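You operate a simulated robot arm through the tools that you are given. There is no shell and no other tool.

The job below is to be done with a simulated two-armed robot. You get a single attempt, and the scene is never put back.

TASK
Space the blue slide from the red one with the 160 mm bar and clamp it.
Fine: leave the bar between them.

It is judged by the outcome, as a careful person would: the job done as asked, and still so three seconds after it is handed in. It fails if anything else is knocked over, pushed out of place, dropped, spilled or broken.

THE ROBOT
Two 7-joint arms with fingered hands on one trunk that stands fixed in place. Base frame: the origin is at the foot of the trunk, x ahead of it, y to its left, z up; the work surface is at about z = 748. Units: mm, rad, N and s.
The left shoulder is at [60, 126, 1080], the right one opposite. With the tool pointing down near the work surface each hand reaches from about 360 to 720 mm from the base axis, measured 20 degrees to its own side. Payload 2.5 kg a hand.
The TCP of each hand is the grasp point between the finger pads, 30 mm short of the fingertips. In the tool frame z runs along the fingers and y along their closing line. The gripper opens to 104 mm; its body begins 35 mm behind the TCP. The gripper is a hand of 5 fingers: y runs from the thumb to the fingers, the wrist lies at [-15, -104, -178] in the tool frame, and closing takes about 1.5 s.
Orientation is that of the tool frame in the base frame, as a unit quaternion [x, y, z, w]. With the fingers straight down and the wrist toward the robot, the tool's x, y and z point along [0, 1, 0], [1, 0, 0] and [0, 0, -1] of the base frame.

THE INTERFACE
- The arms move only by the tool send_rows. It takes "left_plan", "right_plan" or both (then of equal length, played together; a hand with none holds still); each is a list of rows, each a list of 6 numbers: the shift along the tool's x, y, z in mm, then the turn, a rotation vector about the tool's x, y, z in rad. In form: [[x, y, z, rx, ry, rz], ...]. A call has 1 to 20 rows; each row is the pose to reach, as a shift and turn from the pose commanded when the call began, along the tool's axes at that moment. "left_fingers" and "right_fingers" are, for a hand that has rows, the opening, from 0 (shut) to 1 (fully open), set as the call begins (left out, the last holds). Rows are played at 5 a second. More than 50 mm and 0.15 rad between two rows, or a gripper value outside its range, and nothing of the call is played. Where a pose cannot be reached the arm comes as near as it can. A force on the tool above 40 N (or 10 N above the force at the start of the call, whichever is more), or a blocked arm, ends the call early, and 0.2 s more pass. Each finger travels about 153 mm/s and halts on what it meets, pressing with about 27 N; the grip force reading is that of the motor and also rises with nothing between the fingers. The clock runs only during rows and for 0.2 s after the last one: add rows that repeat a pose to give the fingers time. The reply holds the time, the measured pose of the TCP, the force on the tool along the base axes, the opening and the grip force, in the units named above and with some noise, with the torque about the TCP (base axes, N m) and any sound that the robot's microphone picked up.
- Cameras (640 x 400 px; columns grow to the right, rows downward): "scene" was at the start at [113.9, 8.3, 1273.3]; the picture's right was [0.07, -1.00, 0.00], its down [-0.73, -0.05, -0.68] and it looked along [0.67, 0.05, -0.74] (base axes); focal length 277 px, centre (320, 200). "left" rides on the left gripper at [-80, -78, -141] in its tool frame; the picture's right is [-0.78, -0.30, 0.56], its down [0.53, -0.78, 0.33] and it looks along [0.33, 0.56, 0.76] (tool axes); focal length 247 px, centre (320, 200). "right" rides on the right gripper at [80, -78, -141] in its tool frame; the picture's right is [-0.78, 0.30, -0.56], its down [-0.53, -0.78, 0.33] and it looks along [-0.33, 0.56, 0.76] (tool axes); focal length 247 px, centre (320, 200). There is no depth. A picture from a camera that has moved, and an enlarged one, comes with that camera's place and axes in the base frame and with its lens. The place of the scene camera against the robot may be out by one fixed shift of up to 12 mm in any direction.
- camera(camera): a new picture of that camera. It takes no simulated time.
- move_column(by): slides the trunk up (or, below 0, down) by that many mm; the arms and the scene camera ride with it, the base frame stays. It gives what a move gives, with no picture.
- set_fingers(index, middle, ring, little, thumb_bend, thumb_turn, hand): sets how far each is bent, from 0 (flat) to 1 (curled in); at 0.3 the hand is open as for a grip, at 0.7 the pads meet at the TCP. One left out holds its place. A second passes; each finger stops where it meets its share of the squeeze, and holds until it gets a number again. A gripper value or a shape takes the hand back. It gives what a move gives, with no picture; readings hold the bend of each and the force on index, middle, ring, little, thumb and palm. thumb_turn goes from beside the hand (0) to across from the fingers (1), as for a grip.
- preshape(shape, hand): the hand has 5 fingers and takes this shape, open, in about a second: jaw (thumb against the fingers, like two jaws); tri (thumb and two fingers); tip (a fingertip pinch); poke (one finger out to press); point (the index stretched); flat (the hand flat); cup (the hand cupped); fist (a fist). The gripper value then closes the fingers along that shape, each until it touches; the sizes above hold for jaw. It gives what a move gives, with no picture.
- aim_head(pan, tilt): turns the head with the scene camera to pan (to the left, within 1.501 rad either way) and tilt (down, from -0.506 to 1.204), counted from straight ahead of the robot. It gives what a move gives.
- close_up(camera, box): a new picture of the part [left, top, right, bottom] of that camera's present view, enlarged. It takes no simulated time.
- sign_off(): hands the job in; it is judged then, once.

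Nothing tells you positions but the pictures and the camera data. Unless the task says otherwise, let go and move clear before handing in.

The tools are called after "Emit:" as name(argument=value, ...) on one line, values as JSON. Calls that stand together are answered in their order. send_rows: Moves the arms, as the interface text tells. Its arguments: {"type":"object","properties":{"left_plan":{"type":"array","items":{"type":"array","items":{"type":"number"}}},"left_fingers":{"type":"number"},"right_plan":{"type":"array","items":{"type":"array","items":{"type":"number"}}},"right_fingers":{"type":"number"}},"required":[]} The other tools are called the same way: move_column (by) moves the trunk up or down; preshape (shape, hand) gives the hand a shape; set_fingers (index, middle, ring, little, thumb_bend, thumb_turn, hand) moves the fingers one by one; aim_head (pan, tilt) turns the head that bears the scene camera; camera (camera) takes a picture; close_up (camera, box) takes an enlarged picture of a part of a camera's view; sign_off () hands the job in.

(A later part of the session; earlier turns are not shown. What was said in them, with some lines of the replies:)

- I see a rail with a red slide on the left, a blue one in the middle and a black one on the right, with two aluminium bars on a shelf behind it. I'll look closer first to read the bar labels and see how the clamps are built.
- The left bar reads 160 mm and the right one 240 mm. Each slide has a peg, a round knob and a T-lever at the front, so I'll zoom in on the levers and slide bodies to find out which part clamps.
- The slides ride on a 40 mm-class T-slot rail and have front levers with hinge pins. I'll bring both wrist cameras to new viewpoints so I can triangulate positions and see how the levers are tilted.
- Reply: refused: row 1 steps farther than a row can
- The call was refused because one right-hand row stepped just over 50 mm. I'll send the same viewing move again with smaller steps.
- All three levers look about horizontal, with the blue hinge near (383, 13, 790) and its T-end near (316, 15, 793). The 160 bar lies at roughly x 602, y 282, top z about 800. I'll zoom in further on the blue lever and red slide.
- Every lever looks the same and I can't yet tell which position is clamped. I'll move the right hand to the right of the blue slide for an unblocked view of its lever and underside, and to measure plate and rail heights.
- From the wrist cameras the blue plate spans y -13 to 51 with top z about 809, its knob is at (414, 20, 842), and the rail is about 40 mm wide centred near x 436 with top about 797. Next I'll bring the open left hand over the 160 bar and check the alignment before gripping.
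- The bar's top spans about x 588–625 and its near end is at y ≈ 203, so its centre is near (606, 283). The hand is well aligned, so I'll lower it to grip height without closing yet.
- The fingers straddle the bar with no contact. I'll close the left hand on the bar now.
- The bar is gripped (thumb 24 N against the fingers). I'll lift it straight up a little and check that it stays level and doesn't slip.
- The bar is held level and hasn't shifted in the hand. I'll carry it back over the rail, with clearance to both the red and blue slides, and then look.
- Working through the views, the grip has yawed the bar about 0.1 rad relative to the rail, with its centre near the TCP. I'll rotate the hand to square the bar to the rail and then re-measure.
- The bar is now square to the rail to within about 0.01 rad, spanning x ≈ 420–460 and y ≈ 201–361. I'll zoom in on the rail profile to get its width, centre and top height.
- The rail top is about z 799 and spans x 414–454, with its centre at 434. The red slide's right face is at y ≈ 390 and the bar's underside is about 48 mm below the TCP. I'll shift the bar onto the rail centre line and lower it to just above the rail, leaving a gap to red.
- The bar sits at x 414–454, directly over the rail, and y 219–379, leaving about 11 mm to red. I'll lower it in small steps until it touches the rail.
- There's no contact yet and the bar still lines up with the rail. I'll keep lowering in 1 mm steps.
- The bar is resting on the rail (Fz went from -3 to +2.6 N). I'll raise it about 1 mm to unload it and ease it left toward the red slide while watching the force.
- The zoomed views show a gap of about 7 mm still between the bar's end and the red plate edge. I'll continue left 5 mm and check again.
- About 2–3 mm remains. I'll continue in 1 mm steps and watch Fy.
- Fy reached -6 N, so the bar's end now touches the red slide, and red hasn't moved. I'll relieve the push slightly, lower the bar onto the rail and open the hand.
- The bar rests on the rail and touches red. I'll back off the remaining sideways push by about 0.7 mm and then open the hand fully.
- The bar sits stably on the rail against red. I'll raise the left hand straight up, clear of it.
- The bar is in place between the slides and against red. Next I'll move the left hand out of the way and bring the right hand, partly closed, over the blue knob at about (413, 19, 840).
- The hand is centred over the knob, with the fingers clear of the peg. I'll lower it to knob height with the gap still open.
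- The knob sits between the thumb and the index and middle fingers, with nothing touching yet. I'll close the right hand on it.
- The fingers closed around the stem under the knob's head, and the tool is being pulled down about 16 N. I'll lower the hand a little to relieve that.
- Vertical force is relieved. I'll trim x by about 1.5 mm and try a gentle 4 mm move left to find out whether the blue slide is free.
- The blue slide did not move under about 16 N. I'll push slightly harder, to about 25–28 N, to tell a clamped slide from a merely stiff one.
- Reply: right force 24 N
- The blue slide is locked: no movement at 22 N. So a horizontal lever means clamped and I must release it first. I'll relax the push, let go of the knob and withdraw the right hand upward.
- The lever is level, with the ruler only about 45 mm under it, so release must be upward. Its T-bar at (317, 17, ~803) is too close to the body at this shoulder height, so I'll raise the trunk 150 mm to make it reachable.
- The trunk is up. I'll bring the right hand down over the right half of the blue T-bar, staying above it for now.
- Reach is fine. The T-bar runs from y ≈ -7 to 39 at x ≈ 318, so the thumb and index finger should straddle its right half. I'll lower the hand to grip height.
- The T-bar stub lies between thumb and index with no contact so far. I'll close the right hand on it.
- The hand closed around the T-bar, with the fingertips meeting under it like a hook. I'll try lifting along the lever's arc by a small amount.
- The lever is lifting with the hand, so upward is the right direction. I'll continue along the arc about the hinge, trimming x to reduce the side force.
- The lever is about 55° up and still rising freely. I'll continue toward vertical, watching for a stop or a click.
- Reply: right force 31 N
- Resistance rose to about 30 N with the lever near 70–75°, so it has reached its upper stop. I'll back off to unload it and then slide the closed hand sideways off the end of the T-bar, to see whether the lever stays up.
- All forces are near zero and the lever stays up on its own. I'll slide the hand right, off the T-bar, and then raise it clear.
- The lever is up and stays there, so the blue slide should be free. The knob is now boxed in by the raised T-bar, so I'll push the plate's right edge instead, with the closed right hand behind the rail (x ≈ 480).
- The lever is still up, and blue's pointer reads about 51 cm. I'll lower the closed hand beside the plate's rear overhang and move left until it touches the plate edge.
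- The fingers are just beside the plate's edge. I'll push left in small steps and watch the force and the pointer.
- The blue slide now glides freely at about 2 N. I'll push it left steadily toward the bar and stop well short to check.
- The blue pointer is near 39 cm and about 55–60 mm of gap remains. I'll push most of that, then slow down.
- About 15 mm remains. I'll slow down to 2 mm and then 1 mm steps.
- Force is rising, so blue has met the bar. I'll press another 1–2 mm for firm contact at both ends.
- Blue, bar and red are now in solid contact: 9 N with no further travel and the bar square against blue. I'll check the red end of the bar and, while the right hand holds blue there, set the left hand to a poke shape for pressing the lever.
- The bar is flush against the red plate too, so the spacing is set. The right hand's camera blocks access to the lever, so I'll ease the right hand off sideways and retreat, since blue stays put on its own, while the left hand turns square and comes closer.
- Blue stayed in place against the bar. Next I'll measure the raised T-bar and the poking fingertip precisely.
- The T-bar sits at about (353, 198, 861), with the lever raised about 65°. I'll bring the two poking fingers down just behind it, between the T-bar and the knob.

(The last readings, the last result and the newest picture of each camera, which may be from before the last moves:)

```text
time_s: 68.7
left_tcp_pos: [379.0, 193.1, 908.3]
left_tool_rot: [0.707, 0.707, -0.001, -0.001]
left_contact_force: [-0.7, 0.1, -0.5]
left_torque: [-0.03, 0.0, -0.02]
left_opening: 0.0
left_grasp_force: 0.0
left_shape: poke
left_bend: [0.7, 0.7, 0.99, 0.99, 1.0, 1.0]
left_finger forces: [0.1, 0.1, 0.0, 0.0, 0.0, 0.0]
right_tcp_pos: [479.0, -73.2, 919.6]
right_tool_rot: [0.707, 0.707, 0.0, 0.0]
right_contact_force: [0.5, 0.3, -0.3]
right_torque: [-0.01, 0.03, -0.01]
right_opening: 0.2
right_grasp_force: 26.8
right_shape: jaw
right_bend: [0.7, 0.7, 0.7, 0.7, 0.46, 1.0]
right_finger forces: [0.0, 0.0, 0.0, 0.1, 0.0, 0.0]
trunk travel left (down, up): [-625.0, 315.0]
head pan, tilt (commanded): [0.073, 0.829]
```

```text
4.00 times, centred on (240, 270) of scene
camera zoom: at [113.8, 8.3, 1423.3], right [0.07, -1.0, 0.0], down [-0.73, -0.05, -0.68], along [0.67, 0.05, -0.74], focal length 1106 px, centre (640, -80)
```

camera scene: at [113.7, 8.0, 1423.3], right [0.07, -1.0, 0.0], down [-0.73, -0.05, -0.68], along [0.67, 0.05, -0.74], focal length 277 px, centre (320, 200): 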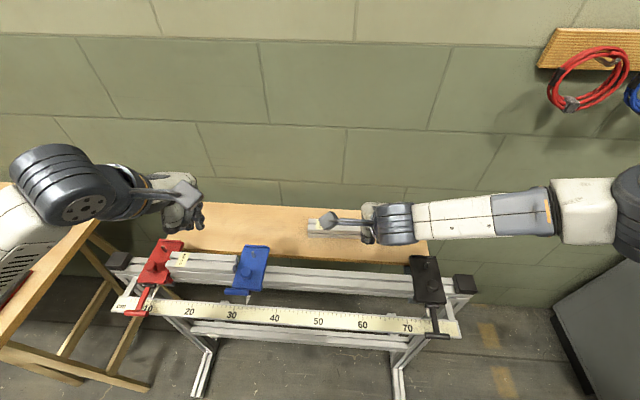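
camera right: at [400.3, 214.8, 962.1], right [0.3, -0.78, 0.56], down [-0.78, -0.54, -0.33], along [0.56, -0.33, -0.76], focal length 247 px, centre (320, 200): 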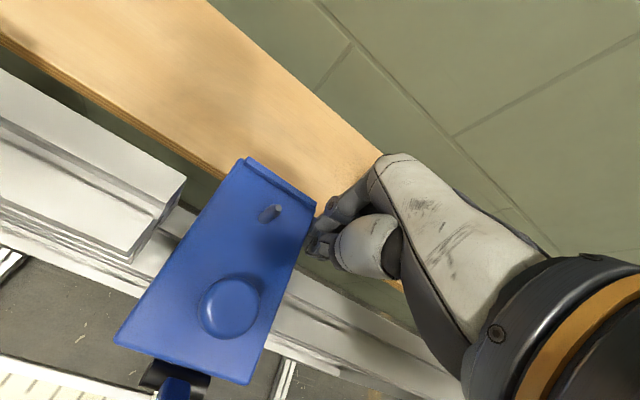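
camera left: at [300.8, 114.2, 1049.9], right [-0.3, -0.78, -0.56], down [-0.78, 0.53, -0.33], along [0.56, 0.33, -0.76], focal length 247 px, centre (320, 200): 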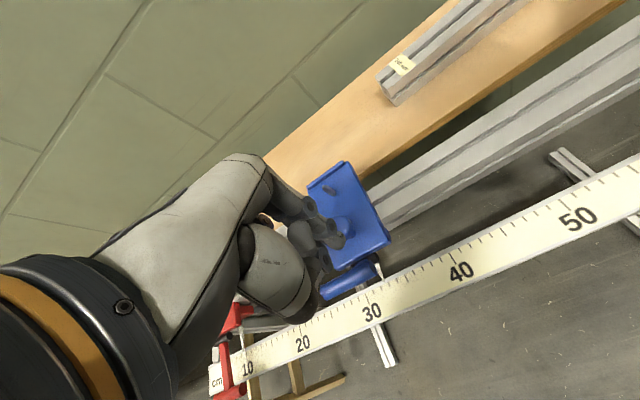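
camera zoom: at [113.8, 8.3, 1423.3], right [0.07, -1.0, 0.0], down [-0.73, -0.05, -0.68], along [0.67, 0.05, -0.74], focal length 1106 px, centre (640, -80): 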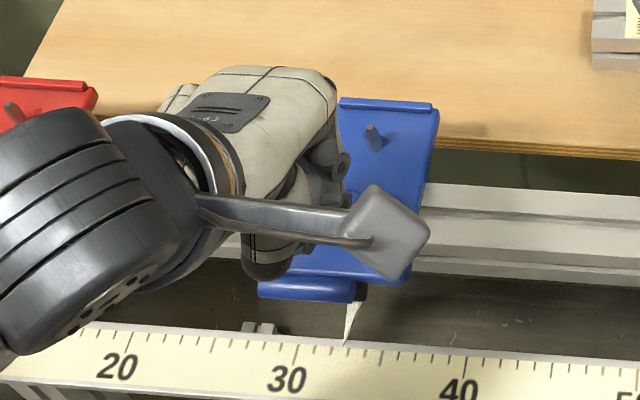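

The fingers are behind the T-bar and aligned with it. I'll lower slightly and push it forward and down along its arc, stopping partway to check.

Emit:
send_rows(left_plan=[[0, 0, 8, 0, 0, 0], [0, 0, 15, 0, 0, 0], [0, -6, 15, 0, 0, 0], [0, -12, 15.5, 0, 0, 0], [0, -17, 16.7, 0, 0, 0], [0, -22.8, 18, 0, 0, 0], [0, -28, 20.5, 0, 0, 0], [0, -32.7, 23, 0, 0, 0], [0, -32.7, 23, 0, 0, 0]])

Emit:
close_up(camera="left", box=[270, 160, 430, 340])

Emit:
close_up(camera="scene", box=[140, 220, 300, 330])

```text
time_s: 70.7
left_tcp_pos: [346.7, 193.3, 886.9]
left_tool_rot: [0.707, 0.707, -0.001, -0.001]
left_contact_force: [-0.2, 0.1, 0.6]
left_torque: [-0.02, -0.01, -0.01]
left_opening: 0.0
left_grasp_force: 0.0
left_shape: poke
left_bend: [0.7, 0.7, 0.99, 0.99, 1.0, 1.0]
left_finger forces: [0.0, 0.2, 0.0, 0.0, 0.1, 0.0]
right_tcp_pos: [479.1, -73.0, 919.1]
right_tool_rot: [0.707, 0.708, 0.0, 0.0]
right_contact_force: [-0.1, -0.2, 0.0]
right_torque: [0.0, 0.01, 0.0]
right_opening: 0.0
right_grasp_force: 27.1
right_shape: jaw
right_bend: [0.7, 0.7, 0.7, 0.7, 0.46, 1.0]
right_finger forces: [0.1, 0.1, 0.1, 0.0, 0.0, 0.0]
trunk travel left (down, up): [-625.0, 315.0]
head pan, tilt (commanded): [0.073, 0.829]
```

```text
2.22 times, centred on (350, 250) of left
camera zoom: at [268.0, 113.6, 1028.1], right [-0.3, -0.78, -0.56], down [-0.78, 0.53, -0.33], along [0.56, 0.33, -0.76], focal length 549 px, centre (253, 89)
```

zoom: 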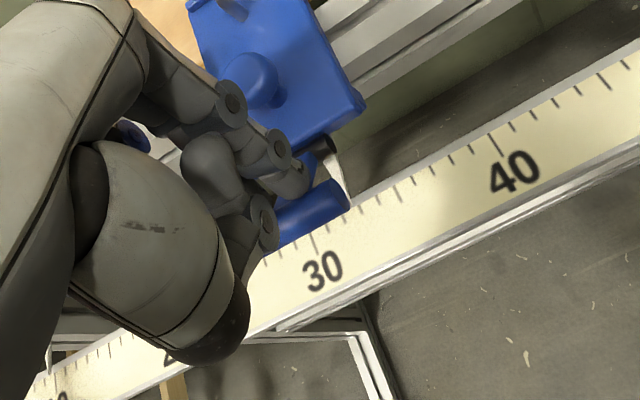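

```text
3.64 times, centred on (220, 275) of scene
camera zoom: at [113.9, 8.3, 1423.3], right [0.07, -1.0, 0.0], down [-0.73, -0.05, -0.68], along [0.67, 0.05, -0.74], focal length 1006 px, centre (684, -73)
```

zoom: 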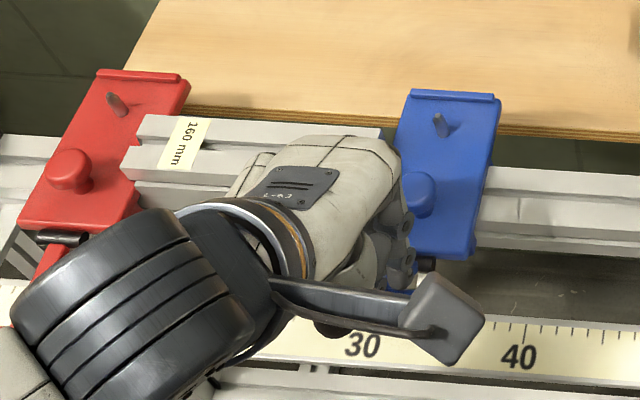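

Emit:
send_rows(left_plan=[[0, -4.5, 3.2, 0, 0, 0], [0, -9, 6.5, 0, 0, 0], [0, -13, 10.5, 0, 0, 0], [0, -16.7, 14.6, 0, 0, 0], [0, -20, 19, 0, 0, 0], [0, -22.8, 23.9, 0, 0, 0], [0, -22.8, 23.9, 0, 0, 0]])

Emit:
close_up(camera="left", box=[270, 160, 430, 340])

```text
time_s: 72.2
left_tcp_pos: [323.6, 192.3, 864.0]
left_tool_rot: [0.707, 0.707, 0.0, 0.001]
left_contact_force: [-0.3, 0.2, 0.5]
left_torque: [0.01, 0.02, 0.01]
left_opening: 0.0
left_grasp_force: 0.1
left_shape: poke
left_bend: [0.7, 0.7, 0.99, 0.99, 1.0, 1.0]
left_finger forces: [0.1, 0.0, 0.1, 0.0, 0.0, 0.0]
right_tcp_pos: [479.3, -72.8, 920.4]
right_tool_rot: [0.706, 0.708, 0.0, 0.0]
right_contact_force: [0.3, -0.3, 0.2]
right_torque: [-0.01, -0.03, 0.02]
right_opening: 0.2
right_grasp_force: 27.5
right_shape: jaw
right_bend: [0.7, 0.7, 0.7, 0.7, 0.46, 1.0]
right_finger forces: [0.0, 0.0, 0.0, 0.0, 0.1, 0.0]
trunk travel left (down, up): [-625.0, 315.0]
head pan, tilt (commanded): [0.073, 0.829]
```

```text
2.22 times, centred on (350, 250) of left
camera zoom: at [245.1, 113.1, 1005.2], right [-0.3, -0.78, -0.56], down [-0.78, 0.53, -0.33], along [0.56, 0.33, -0.76], focal length 549 px, centre (253, 89)
```

zoom: 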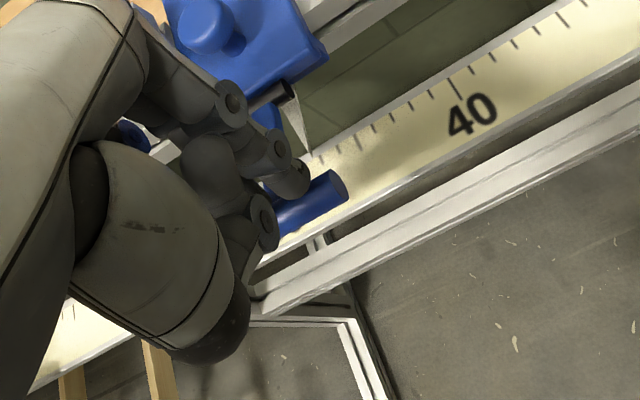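

Emit:
send_rows(left_plan=[[0, -2.3, 5, 0, 0, 0], [0, -4.5, 10, 0, 0, 0], [0, -5.5, 13, 0, 0, 0], [0, -6, 15.5, 0, 0, 0], [0, -6, 15.5, 0, 0, 0]])

Emit:
close_up(camera="left", box=[270, 160, 430, 340])

Emit:
close_up(camera="scene", box=[180, 240, 300, 340])

```text
time_s: 73.5
left_tcp_pos: [317.0, 192.4, 848.0]
left_tool_rot: [0.707, 0.707, 0.0, 0.0]
left_contact_force: [-0.8, 0.2, 0.8]
left_torque: [-0.02, 0.03, -0.02]
left_opening: 0.0
left_grasp_force: 0.1
left_shape: poke
left_bend: [0.7, 0.7, 0.99, 0.99, 1.0, 1.0]
left_finger forces: [0.0, 0.0, 0.0, 0.0, 0.0, 0.1]
right_tcp_pos: [479.0, -73.8, 919.9]
right_tool_rot: [0.706, 0.708, 0.0, 0.0]
right_contact_force: [1.1, 0.8, 0.4]
right_torque: [0.0, -0.02, -0.01]
right_opening: 0.2
right_grasp_force: 27.3
right_shape: jaw
right_bend: [0.7, 0.7, 0.7, 0.7, 0.46, 1.0]
right_finger forces: [0.0, 0.0, 0.0, 0.0, 0.0, 0.0]
trunk travel left (down, up): [-625.0, 315.0]
head pan, tilt (commanded): [0.073, 0.829]
```

```text
2.22 times, centred on (350, 250) of left
camera zoom: at [238.7, 113.3, 989.0], right [-0.3, -0.78, -0.56], down [-0.78, 0.53, -0.33], along [0.56, 0.33, -0.76], focal length 549 px, centre (253, 89)
```

zoom: 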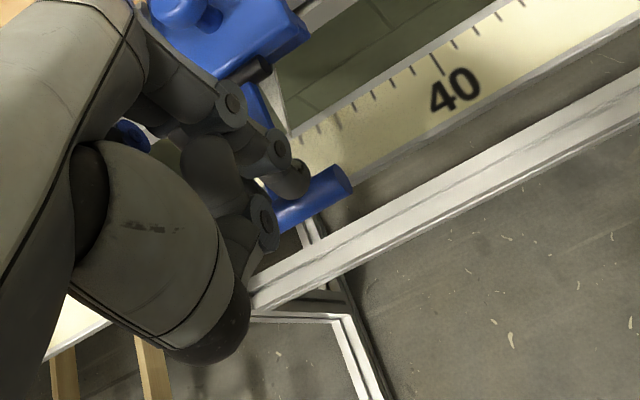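

```text
4.00 times, centred on (240, 290) of scene
camera zoom: at [113.9, 8.3, 1423.3], right [0.07, -1.0, 0.0], down [-0.73, -0.05, -0.68], along [0.67, 0.05, -0.74], focal length 1106 px, centre (640, -160)
```

zoom: 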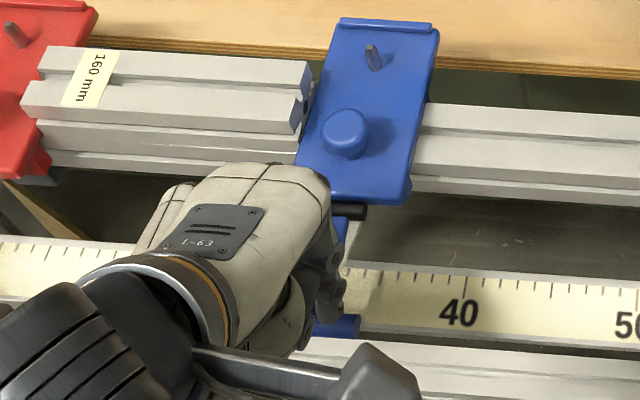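

The lever is back near horizontal, with little force so far. I'll press down firmly to seat the clamp.

Emit:
send_rows(left_plan=[[0, 0, 2, 0, 0, 0], [0, 0, 4, 0, 0, 0], [0, 0, 6, 0, 0, 0], [0, 0, 6, 0, 0, 0]])

Emit:
close_up(camera="left", box=[270, 160, 430, 340])

```text
time_s: 74.5
left_tcp_pos: [317.1, 193.8, 842.1]
left_tool_rot: [0.706, 0.708, 0.0, 0.0]
left_contact_force: [0.5, -0.5, 0.0]
left_torque: [0.01, 0.04, 0.0]
left_opening: 0.1
left_grasp_force: 0.1
left_shape: poke
left_bend: [0.7, 0.7, 0.99, 0.99, 1.0, 1.0]
left_finger forces: [0.1, 0.1, 0.0, 0.0, 0.0, 0.1]
right_tcp_pos: [479.2, -72.8, 919.7]
right_tool_rot: [0.707, 0.707, -0.001, 0.0]
right_contact_force: [-0.2, -1.1, 0.1]
right_torque: [-0.01, 0.0, 0.0]
right_opening: 0.0
right_grasp_force: 26.7
right_shape: jaw
right_bend: [0.7, 0.7, 0.7, 0.7, 0.46, 1.0]
right_finger forces: [0.1, 0.1, 0.0, 0.0, 0.0, 0.1]
trunk travel left (down, up): [-625.0, 315.0]
head pan, tilt (commanded): [0.073, 0.829]
```

```text
2.22 times, centred on (350, 250) of left
camera zoom: at [239.1, 113.8, 983.4], right [-0.3, -0.78, -0.56], down [-0.78, 0.53, -0.33], along [0.56, 0.33, -0.76], focal length 549 px, centre (253, 89)
```

zoom: 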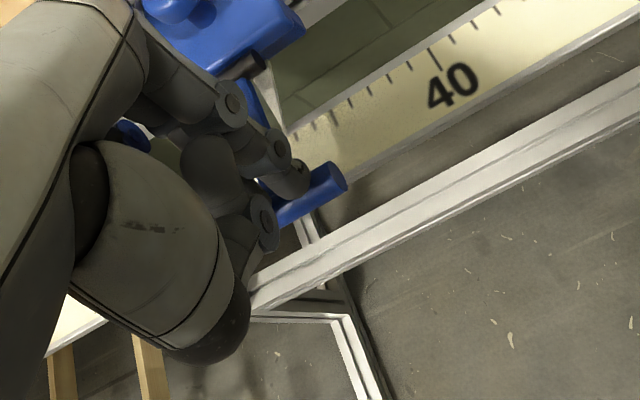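

Emit:
send_rows(left_plan=[[0, 0, 1.5, 0, 0, 0], [0, 0, 3, 0, 0, 0], [0, 0, 4.5, 0, 0, 0], [0, 0, 6, 0, 0, 0], [0, 0, 6, 0, 0, 0]])

Emit:
close_up(camera="left", box=[300, 160, 400, 270])

```text
time_s: 75.7
left_tcp_pos: [318.4, 192.5, 837.7]
left_tool_rot: [0.707, 0.707, 0.001, 0.003]
left_contact_force: [1.7, -2.0, 17.6]
left_torque: [-0.24, -0.06, 0.04]
left_opening: 0.0
left_grasp_force: 0.0
left_shape: poke
left_bend: [0.7, 0.7, 0.99, 0.99, 1.0, 1.0]
left_finger forces: [15.0, 2.7, 0.0, 0.0, 0.1, 0.0]
right_tcp_pos: [479.5, -72.4, 921.3]
right_tool_rot: [0.707, 0.708, 0.0, 0.0]
right_contact_force: [0.4, 0.8, -0.3]
right_torque: [-0.01, -0.02, -0.03]
right_opening: 0.0
right_grasp_force: 26.8
right_shape: jaw
right_bend: [0.7, 0.7, 0.7, 0.7, 0.46, 1.0]
right_finger forces: [0.1, 0.0, 0.0, 0.0, 0.0, 0.0]
trunk travel left (down, up): [-625.0, 315.0]
head pan, tilt (commanded): [0.073, 0.829]
```

```text
3.64 times, centred on (350, 215) of left
camera zoom: at [239.3, 113.3, 979.2], right [-0.29, -0.78, -0.56], down [-0.77, 0.53, -0.34], along [0.56, 0.33, -0.76], focal length 898 px, centre (211, 146)
```

zoom: 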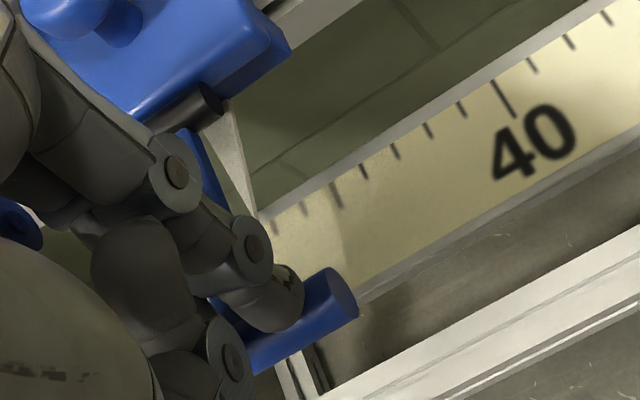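

The lever now resists at 17.6 N at its horizontal stop. I'll press slightly more to make sure it is fully home.

Emit:
send_rows(left_plan=[[0, 0, 1.5, 0, 0, 0], [0, 0, 3, 0, 0, 0], [0, 0, 3, 0, 0, 0]])

Emit:
close_up(camera="left", box=[300, 160, 400, 270])

Emit:
close_up(camera="scene", box=[140, 230, 300, 340])

```text
time_s: 76.5
left_tcp_pos: [320.8, 193.2, 836.7]
left_tool_rot: [0.708, 0.706, 0.004, 0.007]
left_contact_force: [5.6, 2.5, 32.6]
left_torque: [-0.25, -0.17, 0.1]
left_opening: 0.0
left_grasp_force: 0.1
left_shape: poke
left_bend: [0.7, 0.7, 0.99, 0.99, 1.0, 1.0]
left_finger forces: [30.6, 2.7, 0.1, 0.0, 0.0, 0.0]
right_tcp_pos: [478.2, -73.8, 921.1]
right_tool_rot: [0.706, 0.708, 0.0, 0.001]
right_contact_force: [0.1, 0.0, 0.2]
right_torque: [-0.02, -0.04, 0.0]
right_opening: 0.0
right_grasp_force: 26.9
right_shape: jaw
right_bend: [0.7, 0.7, 0.7, 0.7, 0.46, 1.0]
right_finger forces: [0.0, 0.0, 0.0, 0.0, 0.0, 0.0]
trunk travel left (down, up): [-625.0, 315.0]
head pan, tilt (commanded): [0.073, 0.829]
```

```text
3.64 times, centred on (350, 215) of left
camera zoom: at [238.8, 112.9, 977.6], right [-0.29, -0.78, -0.56], down [-0.77, 0.54, -0.35], along [0.57, 0.33, -0.75], focal length 898 px, centre (211, 146)
```

zoom: 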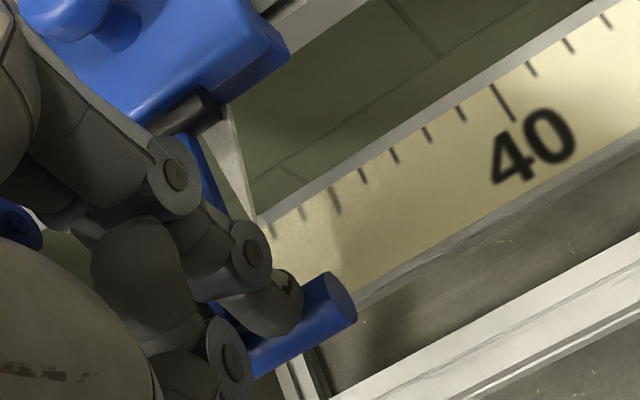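

```text
3.64 times, centred on (220, 285) of scene
camera zoom: at [112.5, 7.5, 1423.6], right [0.07, -1.0, 0.0], down [-0.73, -0.05, -0.68], along [0.68, 0.05, -0.74], focal length 1006 px, centre (684, -109)
```

zoom: 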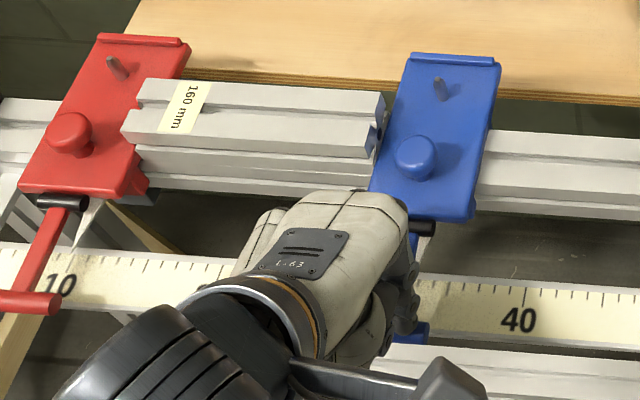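

The lever is hard against its stop: 33 N with almost no movement. I'll raise the left hand straight up, move it clear, and inspect.

Emit:
send_rows(left_plan=[[0, 0, -4, 0, 0, 0], [0, 0, -15, 0, 0, 0], [0, 0, -40, 0, 0, 0], [0, 0, -75, 0, 0, 0], [15, 5, -110, 0, 0, 0], [45, 10, -140, 0, 0, 0], [80, 15, -160, 0, 0, 0], [115, 20, -180, 0, 0, 0], [150, 25, -195, 0, 0, 0], [150, 25, -195, 0, 0, 0]])

Emit:
camera(camera="scene")

Emit:
close_up(camera="scene", box=[120, 230, 300, 340])

Emit:
camera(camera="left")

Emit:
close_up(camera="scene", box=[215, 235, 275, 315])

```text
time_s: 78.7
left_tcp_pos: [343.2, 343.7, 1028.7]
left_tool_rot: [0.707, 0.707, 0.0, 0.001]
left_contact_force: [0.3, 0.0, 0.5]
left_torque: [0.01, 0.02, -0.02]
left_opening: 0.2
left_grasp_force: 0.1
left_shape: poke
left_bend: [0.7, 0.7, 0.99, 0.99, 1.0, 1.0]
left_finger forces: [0.0, 0.0, 0.0, 0.0, 0.0, 0.0]
left hand out of reach, approached as far as the arm can: row 5, 6
right_tcp_pos: [480.0, -72.4, 920.3]
right_tool_rot: [0.706, 0.708, 0.0, 0.0]
right_contact_force: [0.3, 0.1, 0.3]
right_torque: [-0.01, -0.01, 0.04]
right_opening: 0.0
right_grasp_force: 26.8
right_shape: jaw
right_bend: [0.7, 0.7, 0.7, 0.7, 0.46, 1.0]
right_finger forces: [0.0, 0.0, 0.1, 0.0, 0.0, 0.0]
trunk travel left (down, up): [-625.0, 315.0]
head pan, tilt (commanded): [0.073, 0.829]
```

```text
taken
camera scene: at [113.8, 8.3, 1423.3], right [0.07, -1.0, 0.0], down [-0.73, -0.05, -0.68], along [0.67, 0.05, -0.74], focal length 277 px, centre (320, 200)
```

scene: 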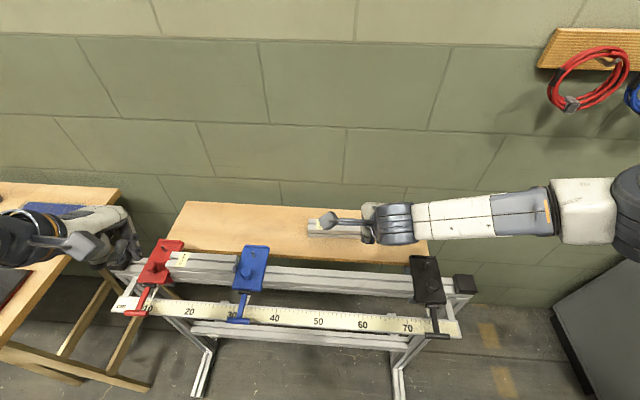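

```text
3.56 times, centred on (210, 285) of scene
camera zoom: at [113.8, 8.3, 1423.3], right [0.07, -1.0, 0.0], down [-0.73, -0.05, -0.68], along [0.67, 0.05, -0.74], focal length 983 px, centre (711, -102)
```

zoom: 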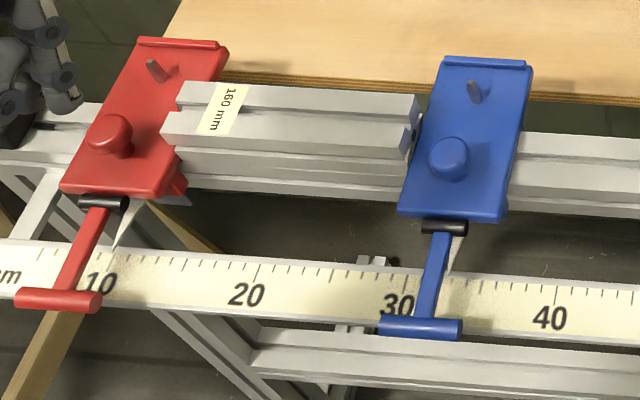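

```text
taken
camera left: at [264.6, 263.6, 1170.2], right [-0.3, -0.78, -0.56], down [-0.78, 0.54, -0.33], along [0.56, 0.33, -0.76], focal length 247 px, centre (320, 200)
```

left: 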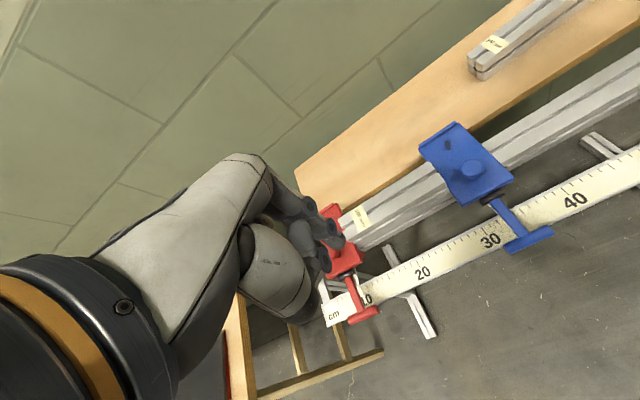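

```text
5.00 times, centred on (245, 275) of scene
camera zoom: at [113.8, 8.3, 1423.3], right [0.07, -1.0, 0.0], down [-0.73, -0.05, -0.68], along [0.67, 0.05, -0.74], focal length 1383 px, centre (695, -175)
```

zoom: 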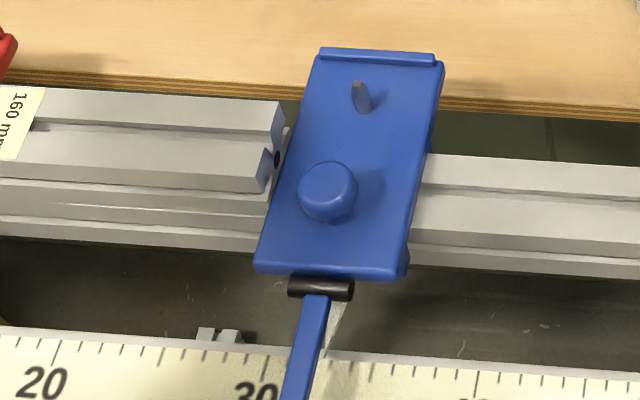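

The blue lever is down exactly like red's. I'll take close-ups of both ends of the bar to check for gaps.

Emit:
close_up(camera="left", box=[400, 110, 520, 220])

Emit:
close_up(camera="scene", box=[225, 245, 255, 275])

Emit:
close_up(camera="scene", box=[150, 245, 180, 275])

Emit:
close_up(camera="left", box=[420, 150, 460, 190])

```text
3.64 times, centred on (460, 165) of left
camera zoom: at [264.6, 263.6, 1170.2], right [-0.3, -0.78, -0.56], down [-0.78, 0.54, -0.33], along [0.56, 0.33, -0.76], focal length 898 px, centre (-189, 327)
```

zoom: 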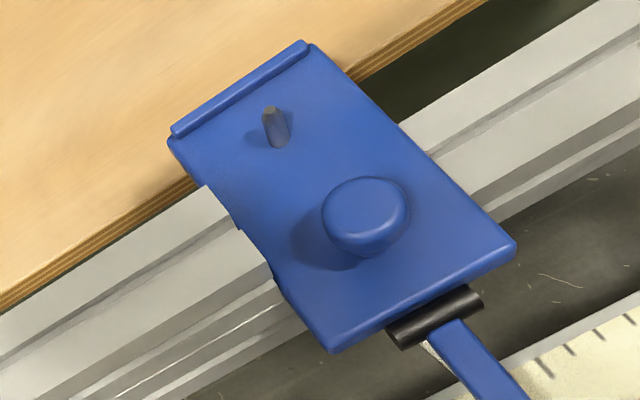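

```text
13.33 times, centred on (240, 260) of scene
camera zoom: at [113.8, 8.3, 1423.3], right [0.07, -1.0, 0.0], down [-0.73, -0.05, -0.68], along [0.67, 0.05, -0.74], focal length 3688 px, centre (1387, -600)
```

zoom: 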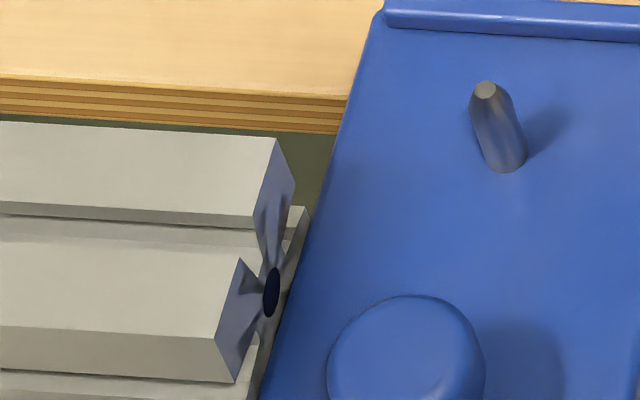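

```text
13.33 times, centred on (165, 260) of scene
camera zoom: at [113.8, 8.3, 1423.3], right [0.07, -1.0, 0.0], down [-0.73, -0.05, -0.68], along [0.67, 0.05, -0.74], focal length 3688 px, centre (2387, -600)
```

zoom: 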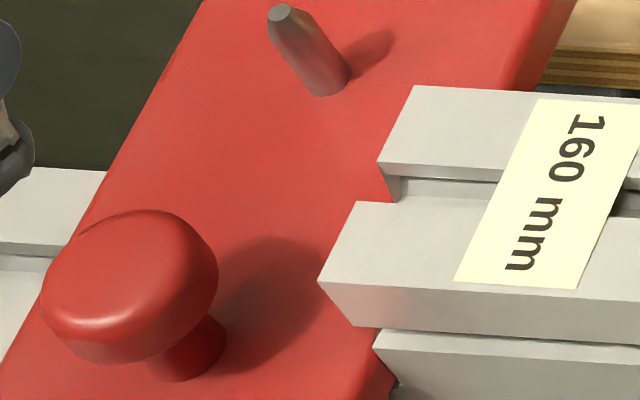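

```text
10.00 times, centred on (440, 170) of left
camera zoom: at [264.6, 263.6, 1170.2], right [-0.3, -0.78, -0.56], down [-0.78, 0.54, -0.33], along [0.56, 0.33, -0.76], focal length 2470 px, centre (-880, 500)
```

zoom: 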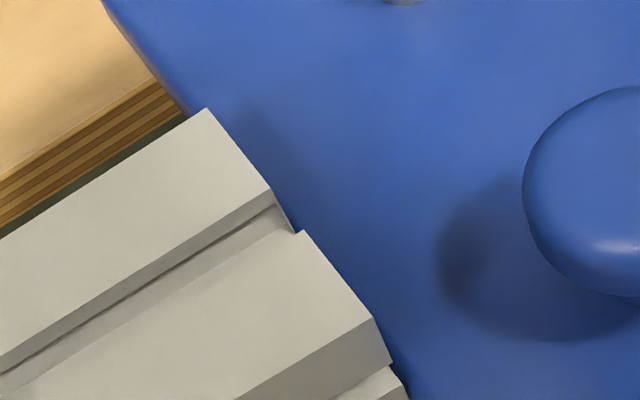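

The lever state matches, but I want a straight-down view of the joint between the bar and blue. I'll move the right hand at a safe height so its camera sits above the joint.

Emit:
send_rows(right_plan=[[40, 0, 0, 0, 0, 0], [80, 0, 0, 0, 0, 0], [120, 0, 0, 0, 0, 0], [160, 0, 0, 0, 0, 0], [200, 0, 0, 0, 0, 0], [222, 0, 0, 0, 0, 0], [222, 0, 0, 0, 0, 0]])

Emit:
camera(camera="right")

Emit:
close_up(camera="right", box=[140, 170, 240, 260])

Emit:
close_up(camera="right", box=[170, 195, 210, 235])

```text
time_s: 80.2
left_tcp_pos: [343.0, 342.8, 1028.9]
left_tool_rot: [0.707, 0.707, 0.0, 0.001]
left_contact_force: [-0.5, 0.2, -0.2]
left_torque: [0.01, 0.01, -0.01]
left_opening: 0.2
left_grasp_force: 0.0
left_shape: poke
left_bend: [0.7, 0.7, 0.99, 0.99, 1.0, 1.0]
left_finger forces: [0.0, 0.0, 0.1, 0.0, 0.0, 0.1]
right_tcp_pos: [477.8, 148.2, 918.3]
right_tool_rot: [0.707, 0.708, -0.001, 0.0]
right_contact_force: [-0.3, 0.5, -0.2]
right_torque: [-0.02, -0.01, 0.02]
right_opening: 0.0
right_grasp_force: 26.9
right_shape: jaw
right_bend: [0.7, 0.7, 0.7, 0.7, 0.46, 1.0]
right_finger forces: [0.0, 0.0, 0.0, 0.0, 0.0, 0.0]
trunk travel left (down, up): [-625.0, 315.0]
head pan, tilt (commanded): [0.073, 0.829]
```

```text
taken
camera right: at [400.3, 226.7, 1059.2], right [0.3, -0.78, 0.56], down [-0.78, -0.54, -0.33], along [0.56, -0.33, -0.76], focal length 247 px, centre (320, 200)
```

right: 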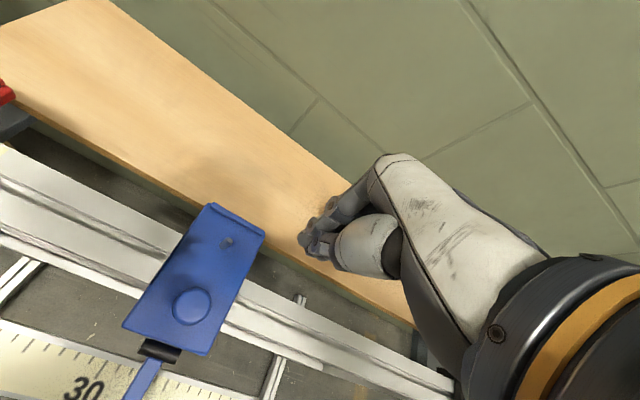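

```text
4.44 times, centred on (190, 215) of right
camera zoom: at [400.3, 226.7, 1059.2], right [0.3, -0.78, 0.56], down [-0.78, -0.54, -0.33], along [0.56, -0.33, -0.76], focal length 1098 px, centre (898, 133)
```

zoom: 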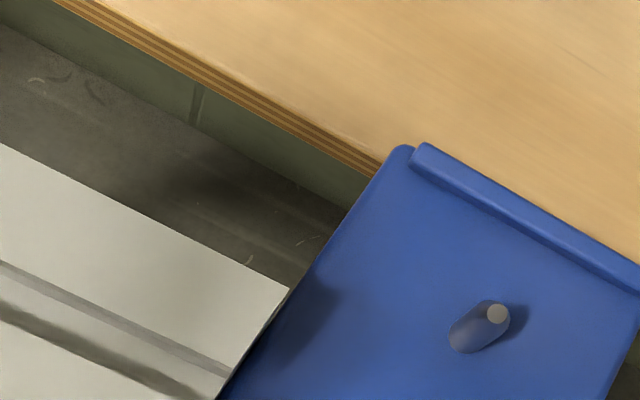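

```text
10.00 times, centred on (190, 215) of right
camera zoom: at [400.3, 226.7, 1059.2], right [0.3, -0.78, 0.56], down [-0.78, -0.54, -0.33], along [0.56, -0.33, -0.76], focal length 2470 px, centre (1620, 50)
```

zoom: 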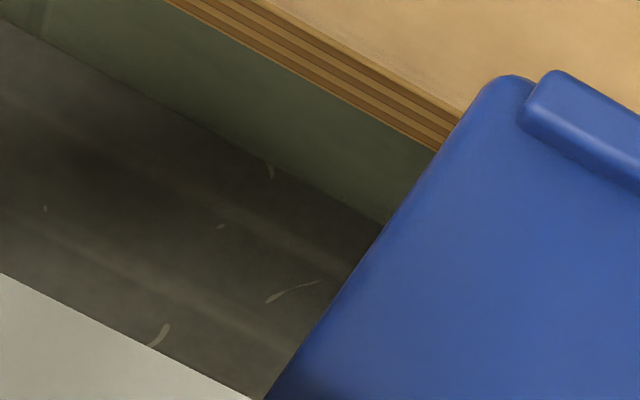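

Emit:
close_up(camera="right", box=[140, 225, 190, 275])

Emit:
close_up(camera="right", box=[120, 230, 180, 330])

Emit:
close_up(camera="right", box=[160, 225, 185, 250])

```text
8.00 times, centred on (165, 250) of right
camera zoom: at [400.3, 226.7, 1059.2], right [0.3, -0.78, 0.56], down [-0.78, -0.54, -0.33], along [0.56, -0.33, -0.76], focal length 1976 px, centre (1560, -200)
```

zoom: 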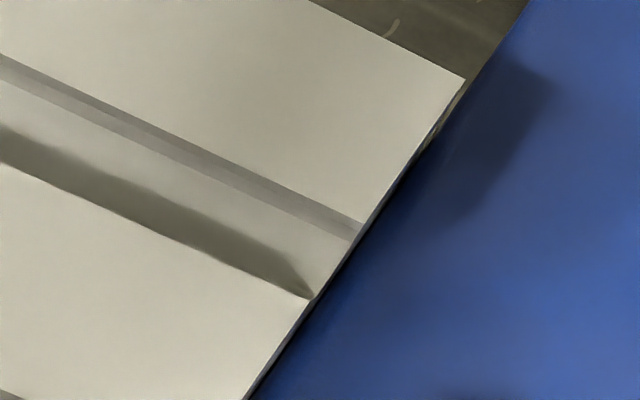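

```text
4.00 times, centred on (150, 280) of right
camera zoom: at [400.3, 226.7, 1059.2], right [0.3, -0.78, 0.56], down [-0.78, -0.54, -0.33], along [0.56, -0.33, -0.76], focal length 988 px, centre (1000, -120)
```

zoom: 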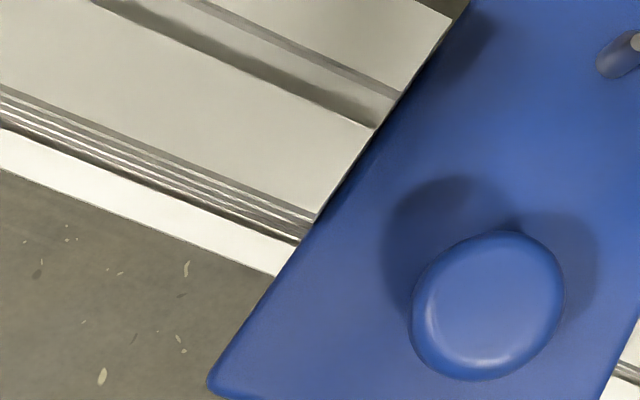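

```text
16.00 times, centred on (172, 238) of right
camera zoom: at [400.3, 226.7, 1059.2], right [0.3, -0.78, 0.56], down [-0.78, -0.54, -0.33], along [0.56, -0.33, -0.76], focal length 3952 px, centre (2680, -400)
```

zoom: 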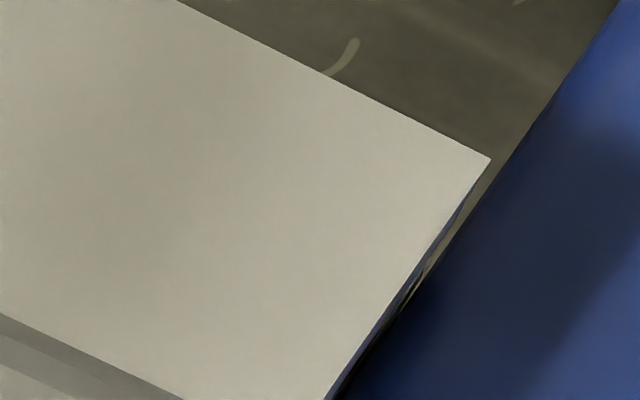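

The joint looks tight, and the blue lever geometry matches red's (T-bar at x ≈ 315, z ≈ 807 for both). I'll move the camera a bit lower and directly above the joint to judge any residual gap.

Emit:
send_rows(right_plan=[[2, 0, 20, 0, 0, 0], [5, 0, 40, 0, 0, 0], [5, 0, 60, 0, 0, 0], [5, 0, 60, 0, 0, 0]])

Emit:
close_up(camera="right", box=[130, 180, 230, 280])

Emit:
close_up(camera="right", box=[150, 200, 200, 250])

Emit:
close_up(camera="right", box=[110, 230, 160, 290])

```text
time_s: 81.2
left_tcp_pos: [342.9, 342.3, 1028.9]
left_tool_rot: [0.708, 0.707, 0.0, 0.0]
left_contact_force: [-0.2, 1.1, -0.5]
left_torque: [0.01, -0.03, 0.02]
left_opening: 0.0
left_grasp_force: 0.1
left_shape: poke
left_bend: [0.7, 0.7, 0.99, 0.99, 1.0, 1.0]
left_finger forces: [0.0, 0.0, 0.0, 0.1, 0.0, 0.1]
right_tcp_pos: [477.6, 154.3, 858.1]
right_tool_rot: [0.706, 0.708, -0.001, 0.0]
right_contact_force: [0.1, -1.0, -0.2]
right_torque: [0.01, 0.01, 0.04]
right_opening: 0.0
right_grasp_force: 26.8
right_shape: jaw
right_bend: [0.7, 0.7, 0.7, 0.7, 0.46, 1.0]
right_finger forces: [0.0, 0.1, 0.0, 0.0, 0.1, 0.0]
trunk travel left (down, up): [-625.0, 315.0]
head pan, tilt (commanded): [0.073, 0.829]
```

```text
4.00 times, centred on (180, 230) of right
camera zoom: at [400.8, 232.2, 1000.6], right [0.3, -0.78, 0.56], down [-0.78, -0.54, -0.33], along [0.56, -0.33, -0.76], focal length 988 px, centre (880, 80)
```

zoom: 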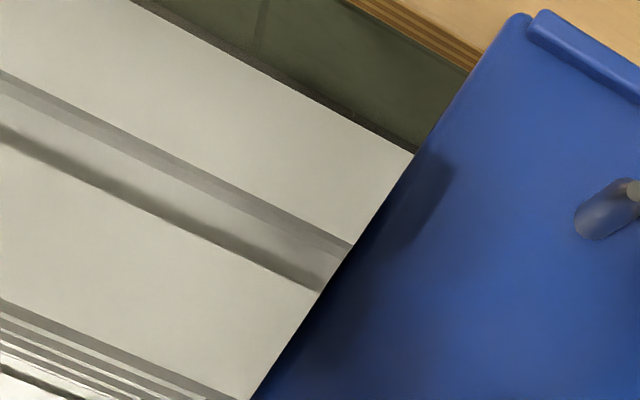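

```text
8.00 times, centred on (175, 225) of right
camera zoom: at [400.8, 232.2, 1000.6], right [0.3, -0.78, 0.56], down [-0.78, -0.54, -0.33], along [0.56, -0.33, -0.76], focal length 1976 px, centre (1480, 0)
```

zoom: 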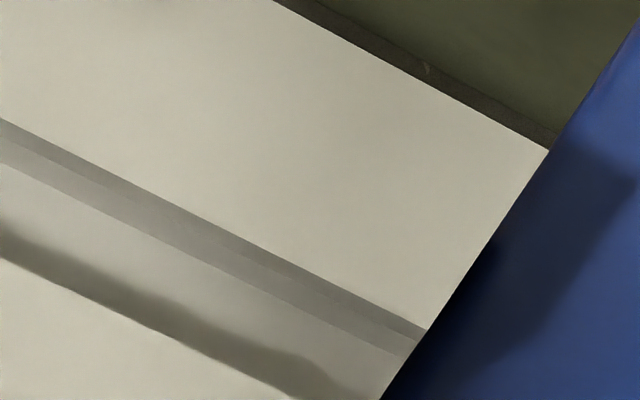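

```text
6.67 times, centred on (135, 260) of right
camera zoom: at [400.8, 232.2, 1000.6], right [0.3, -0.78, 0.56], down [-0.78, -0.54, -0.33], along [0.56, -0.33, -0.76], focal length 1646 px, centre (1553, -200)
```

zoom: 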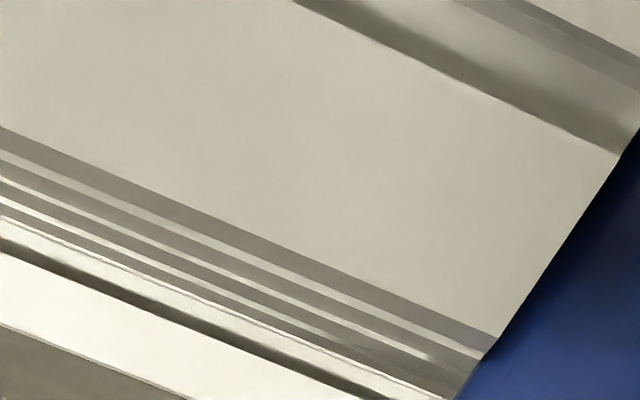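

Seen from straight above, the bar's end and the blue plate's edge coincide with no visible gap. I'll withdraw the right hand and use the left camera to check the red end the same way.

Emit:
send_rows(right_plan=[[-10, 0, -30, 0, 0, 0], [-30, 0, -65, 0, 0, 0], [-65, 0, -95, 0, 0, 0], [-105, 0, -110, 0, 0, 0], [-145, -5, -120, 0, 0, 0], [-185, -15, -130, 0, 0, 0], [-225, -25, -130, 0, 0, 0], [-260, -35, -130, 0, 0, 0]], left_plan=[[15, 10, 0, 0, 0, 0], [35, 25, 0, 0, 0, 0], [60, 45, 0, 0, 0, 0], [85, 60, 0, 0, 0, 0], [110, 80, 0, 0, 0, 0], [130, 95, 0, 0, 0, 0], [130, 95, 0, 0, 0, 0], [130, 95, 0, 0, 0, 0]])

Emit:
camera(camera="left")

Emit:
camera(camera="scene")

Emit:
close_up(camera="left", box=[380, 150, 520, 290])

```text
time_s: 83.0
left_tcp_pos: [439.4, 472.4, 1028.2]
left_tool_rot: [0.707, 0.707, 0.0, 0.0]
left_contact_force: [-0.4, 0.2, -0.5]
left_torque: [0.0, -0.01, -0.01]
left_opening: 0.0
left_grasp_force: 0.0
left_shape: poke
left_bend: [0.7, 0.7, 0.99, 0.99, 1.0, 1.0]
left_finger forces: [0.0, 0.1, 0.0, 0.0, 0.0, 0.1]
right_tcp_pos: [444.6, -104.6, 991.4]
right_tool_rot: [0.706, 0.708, 0.0, 0.0]
right_contact_force: [0.7, -0.2, 0.2]
right_torque: [-0.03, -0.01, -0.02]
right_opening: 0.0
right_grasp_force: 27.5
right_shape: jaw
right_bend: [0.7, 0.7, 0.7, 0.7, 0.46, 1.0]
right_finger forces: [0.0, 0.0, 0.0, 0.0, 0.1, 0.0]
trunk travel left (down, up): [-625.0, 315.0]
head pan, tilt (commanded): [0.073, 0.829]
```

```text
taken
camera left: at [360.0, 392.4, 1169.6], right [-0.3, -0.78, -0.56], down [-0.78, 0.53, -0.33], along [0.56, 0.33, -0.76], focal length 247 px, centre (320, 200)
```

left: 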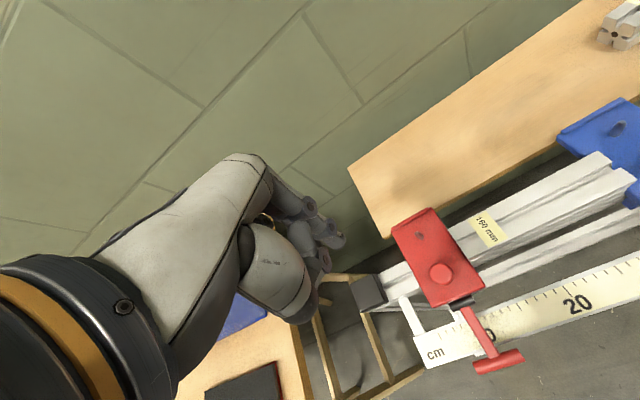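

```text
taken
camera scene: at [113.6, 7.9, 1423.3], right [0.07, -1.0, 0.0], down [-0.73, -0.05, -0.68], along [0.67, 0.05, -0.74], focal length 277 px, centre (320, 200)
```

scene: 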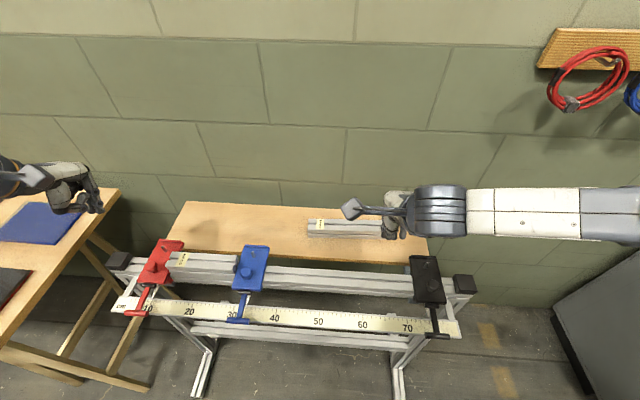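

```text
2.86 times, centred on (450, 220) of left
camera zoom: at [360.0, 392.4, 1169.6], right [-0.3, -0.78, -0.56], down [-0.78, 0.53, -0.33], along [0.56, 0.33, -0.76], focal length 706 px, centre (-51, 143)
```

zoom: 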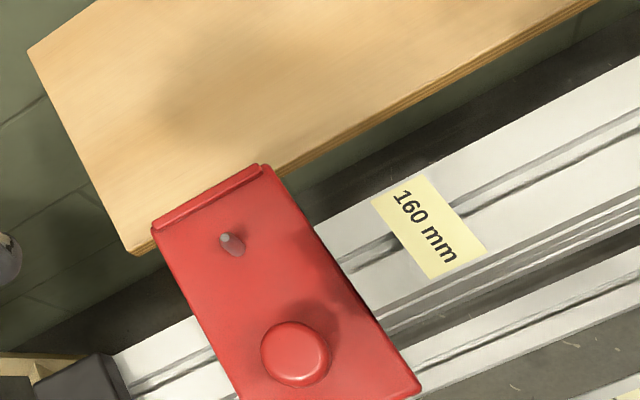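

Emit:
close_up(camera="left", box=[430, 215, 490, 275])

Emit:
close_up(camera="scene", box=[110, 230, 290, 340])

Emit:
close_up(camera="scene", box=[280, 200, 480, 350])

```text
6.67 times, centred on (460, 245) of left
camera zoom: at [360.0, 392.4, 1169.6], right [-0.3, -0.78, -0.56], down [-0.78, 0.53, -0.33], along [0.56, 0.33, -0.76], focal length 1646 px, centre (-613, -100)
```

zoom: 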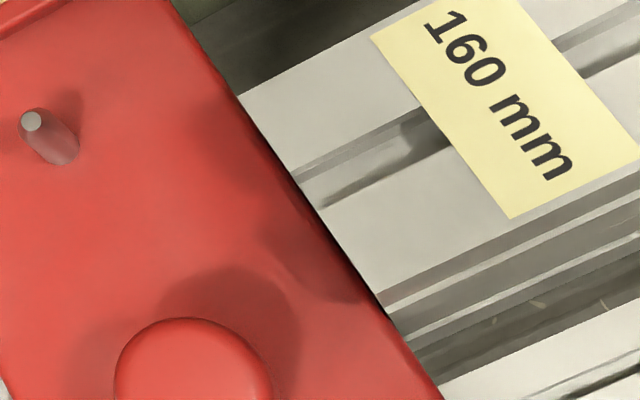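

```text
3.56 times, centred on (200, 285) of scene
camera zoom: at [113.6, 7.9, 1423.3], right [0.07, -1.0, 0.0], down [-0.73, -0.05, -0.68], along [0.67, 0.05, -0.74], focal length 983 px, centre (747, -102)
```

zoom: 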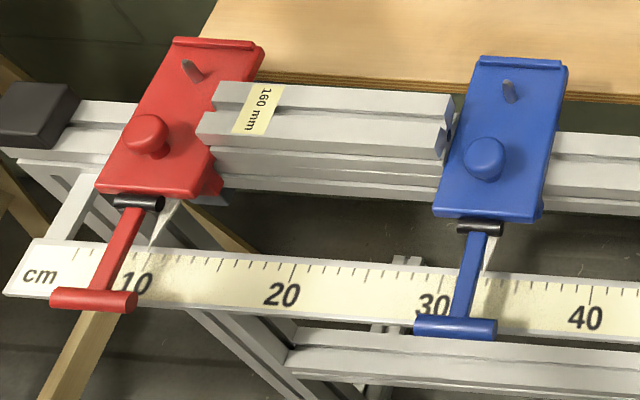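

```text
2.67 times, centred on (380, 275) of scene
camera zoom: at [113.6, 7.9, 1423.3], right [0.07, -1.0, 0.0], down [-0.73, -0.05, -0.68], along [0.67, 0.05, -0.74], focal length 738 px, centre (160, 0)
```

zoom: 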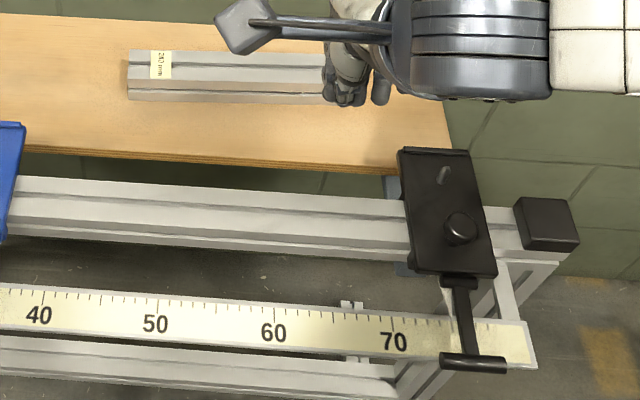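

The bar sits flush against both the red and blue plates, and blue's lever is down in the same clamped position as red's. The black slide and the 240 mm bar are undisturbed and both hands are clear, so I'm handing the job in.

Emit:
sign_off()

```text
The job is handed in.
```

The blue slide is spaced from the red one with the 160 mm bar, and I pressed its clamp lever back down. The bar is still between them, as you allowed.

- **Spacing:** close-up camera views from above show no visible gap at either end of the bar. Red held its place when I pushed the bar and the blue slide up against it.
- **Clamp:** blue was clamped at the start, so I raised its lever, slid it over and pressed the lever down to its hard stop. The lever now sits at the same angle as red's. I didn't pull on blue afterwards to confirm the clamp holds.
- **Everything else:** the black slide and the 240 mm bar look undisturbed, and both hands were clear when I handed in.

The trunk is still 150 mm higher than it started. I raised it to reach the lever.
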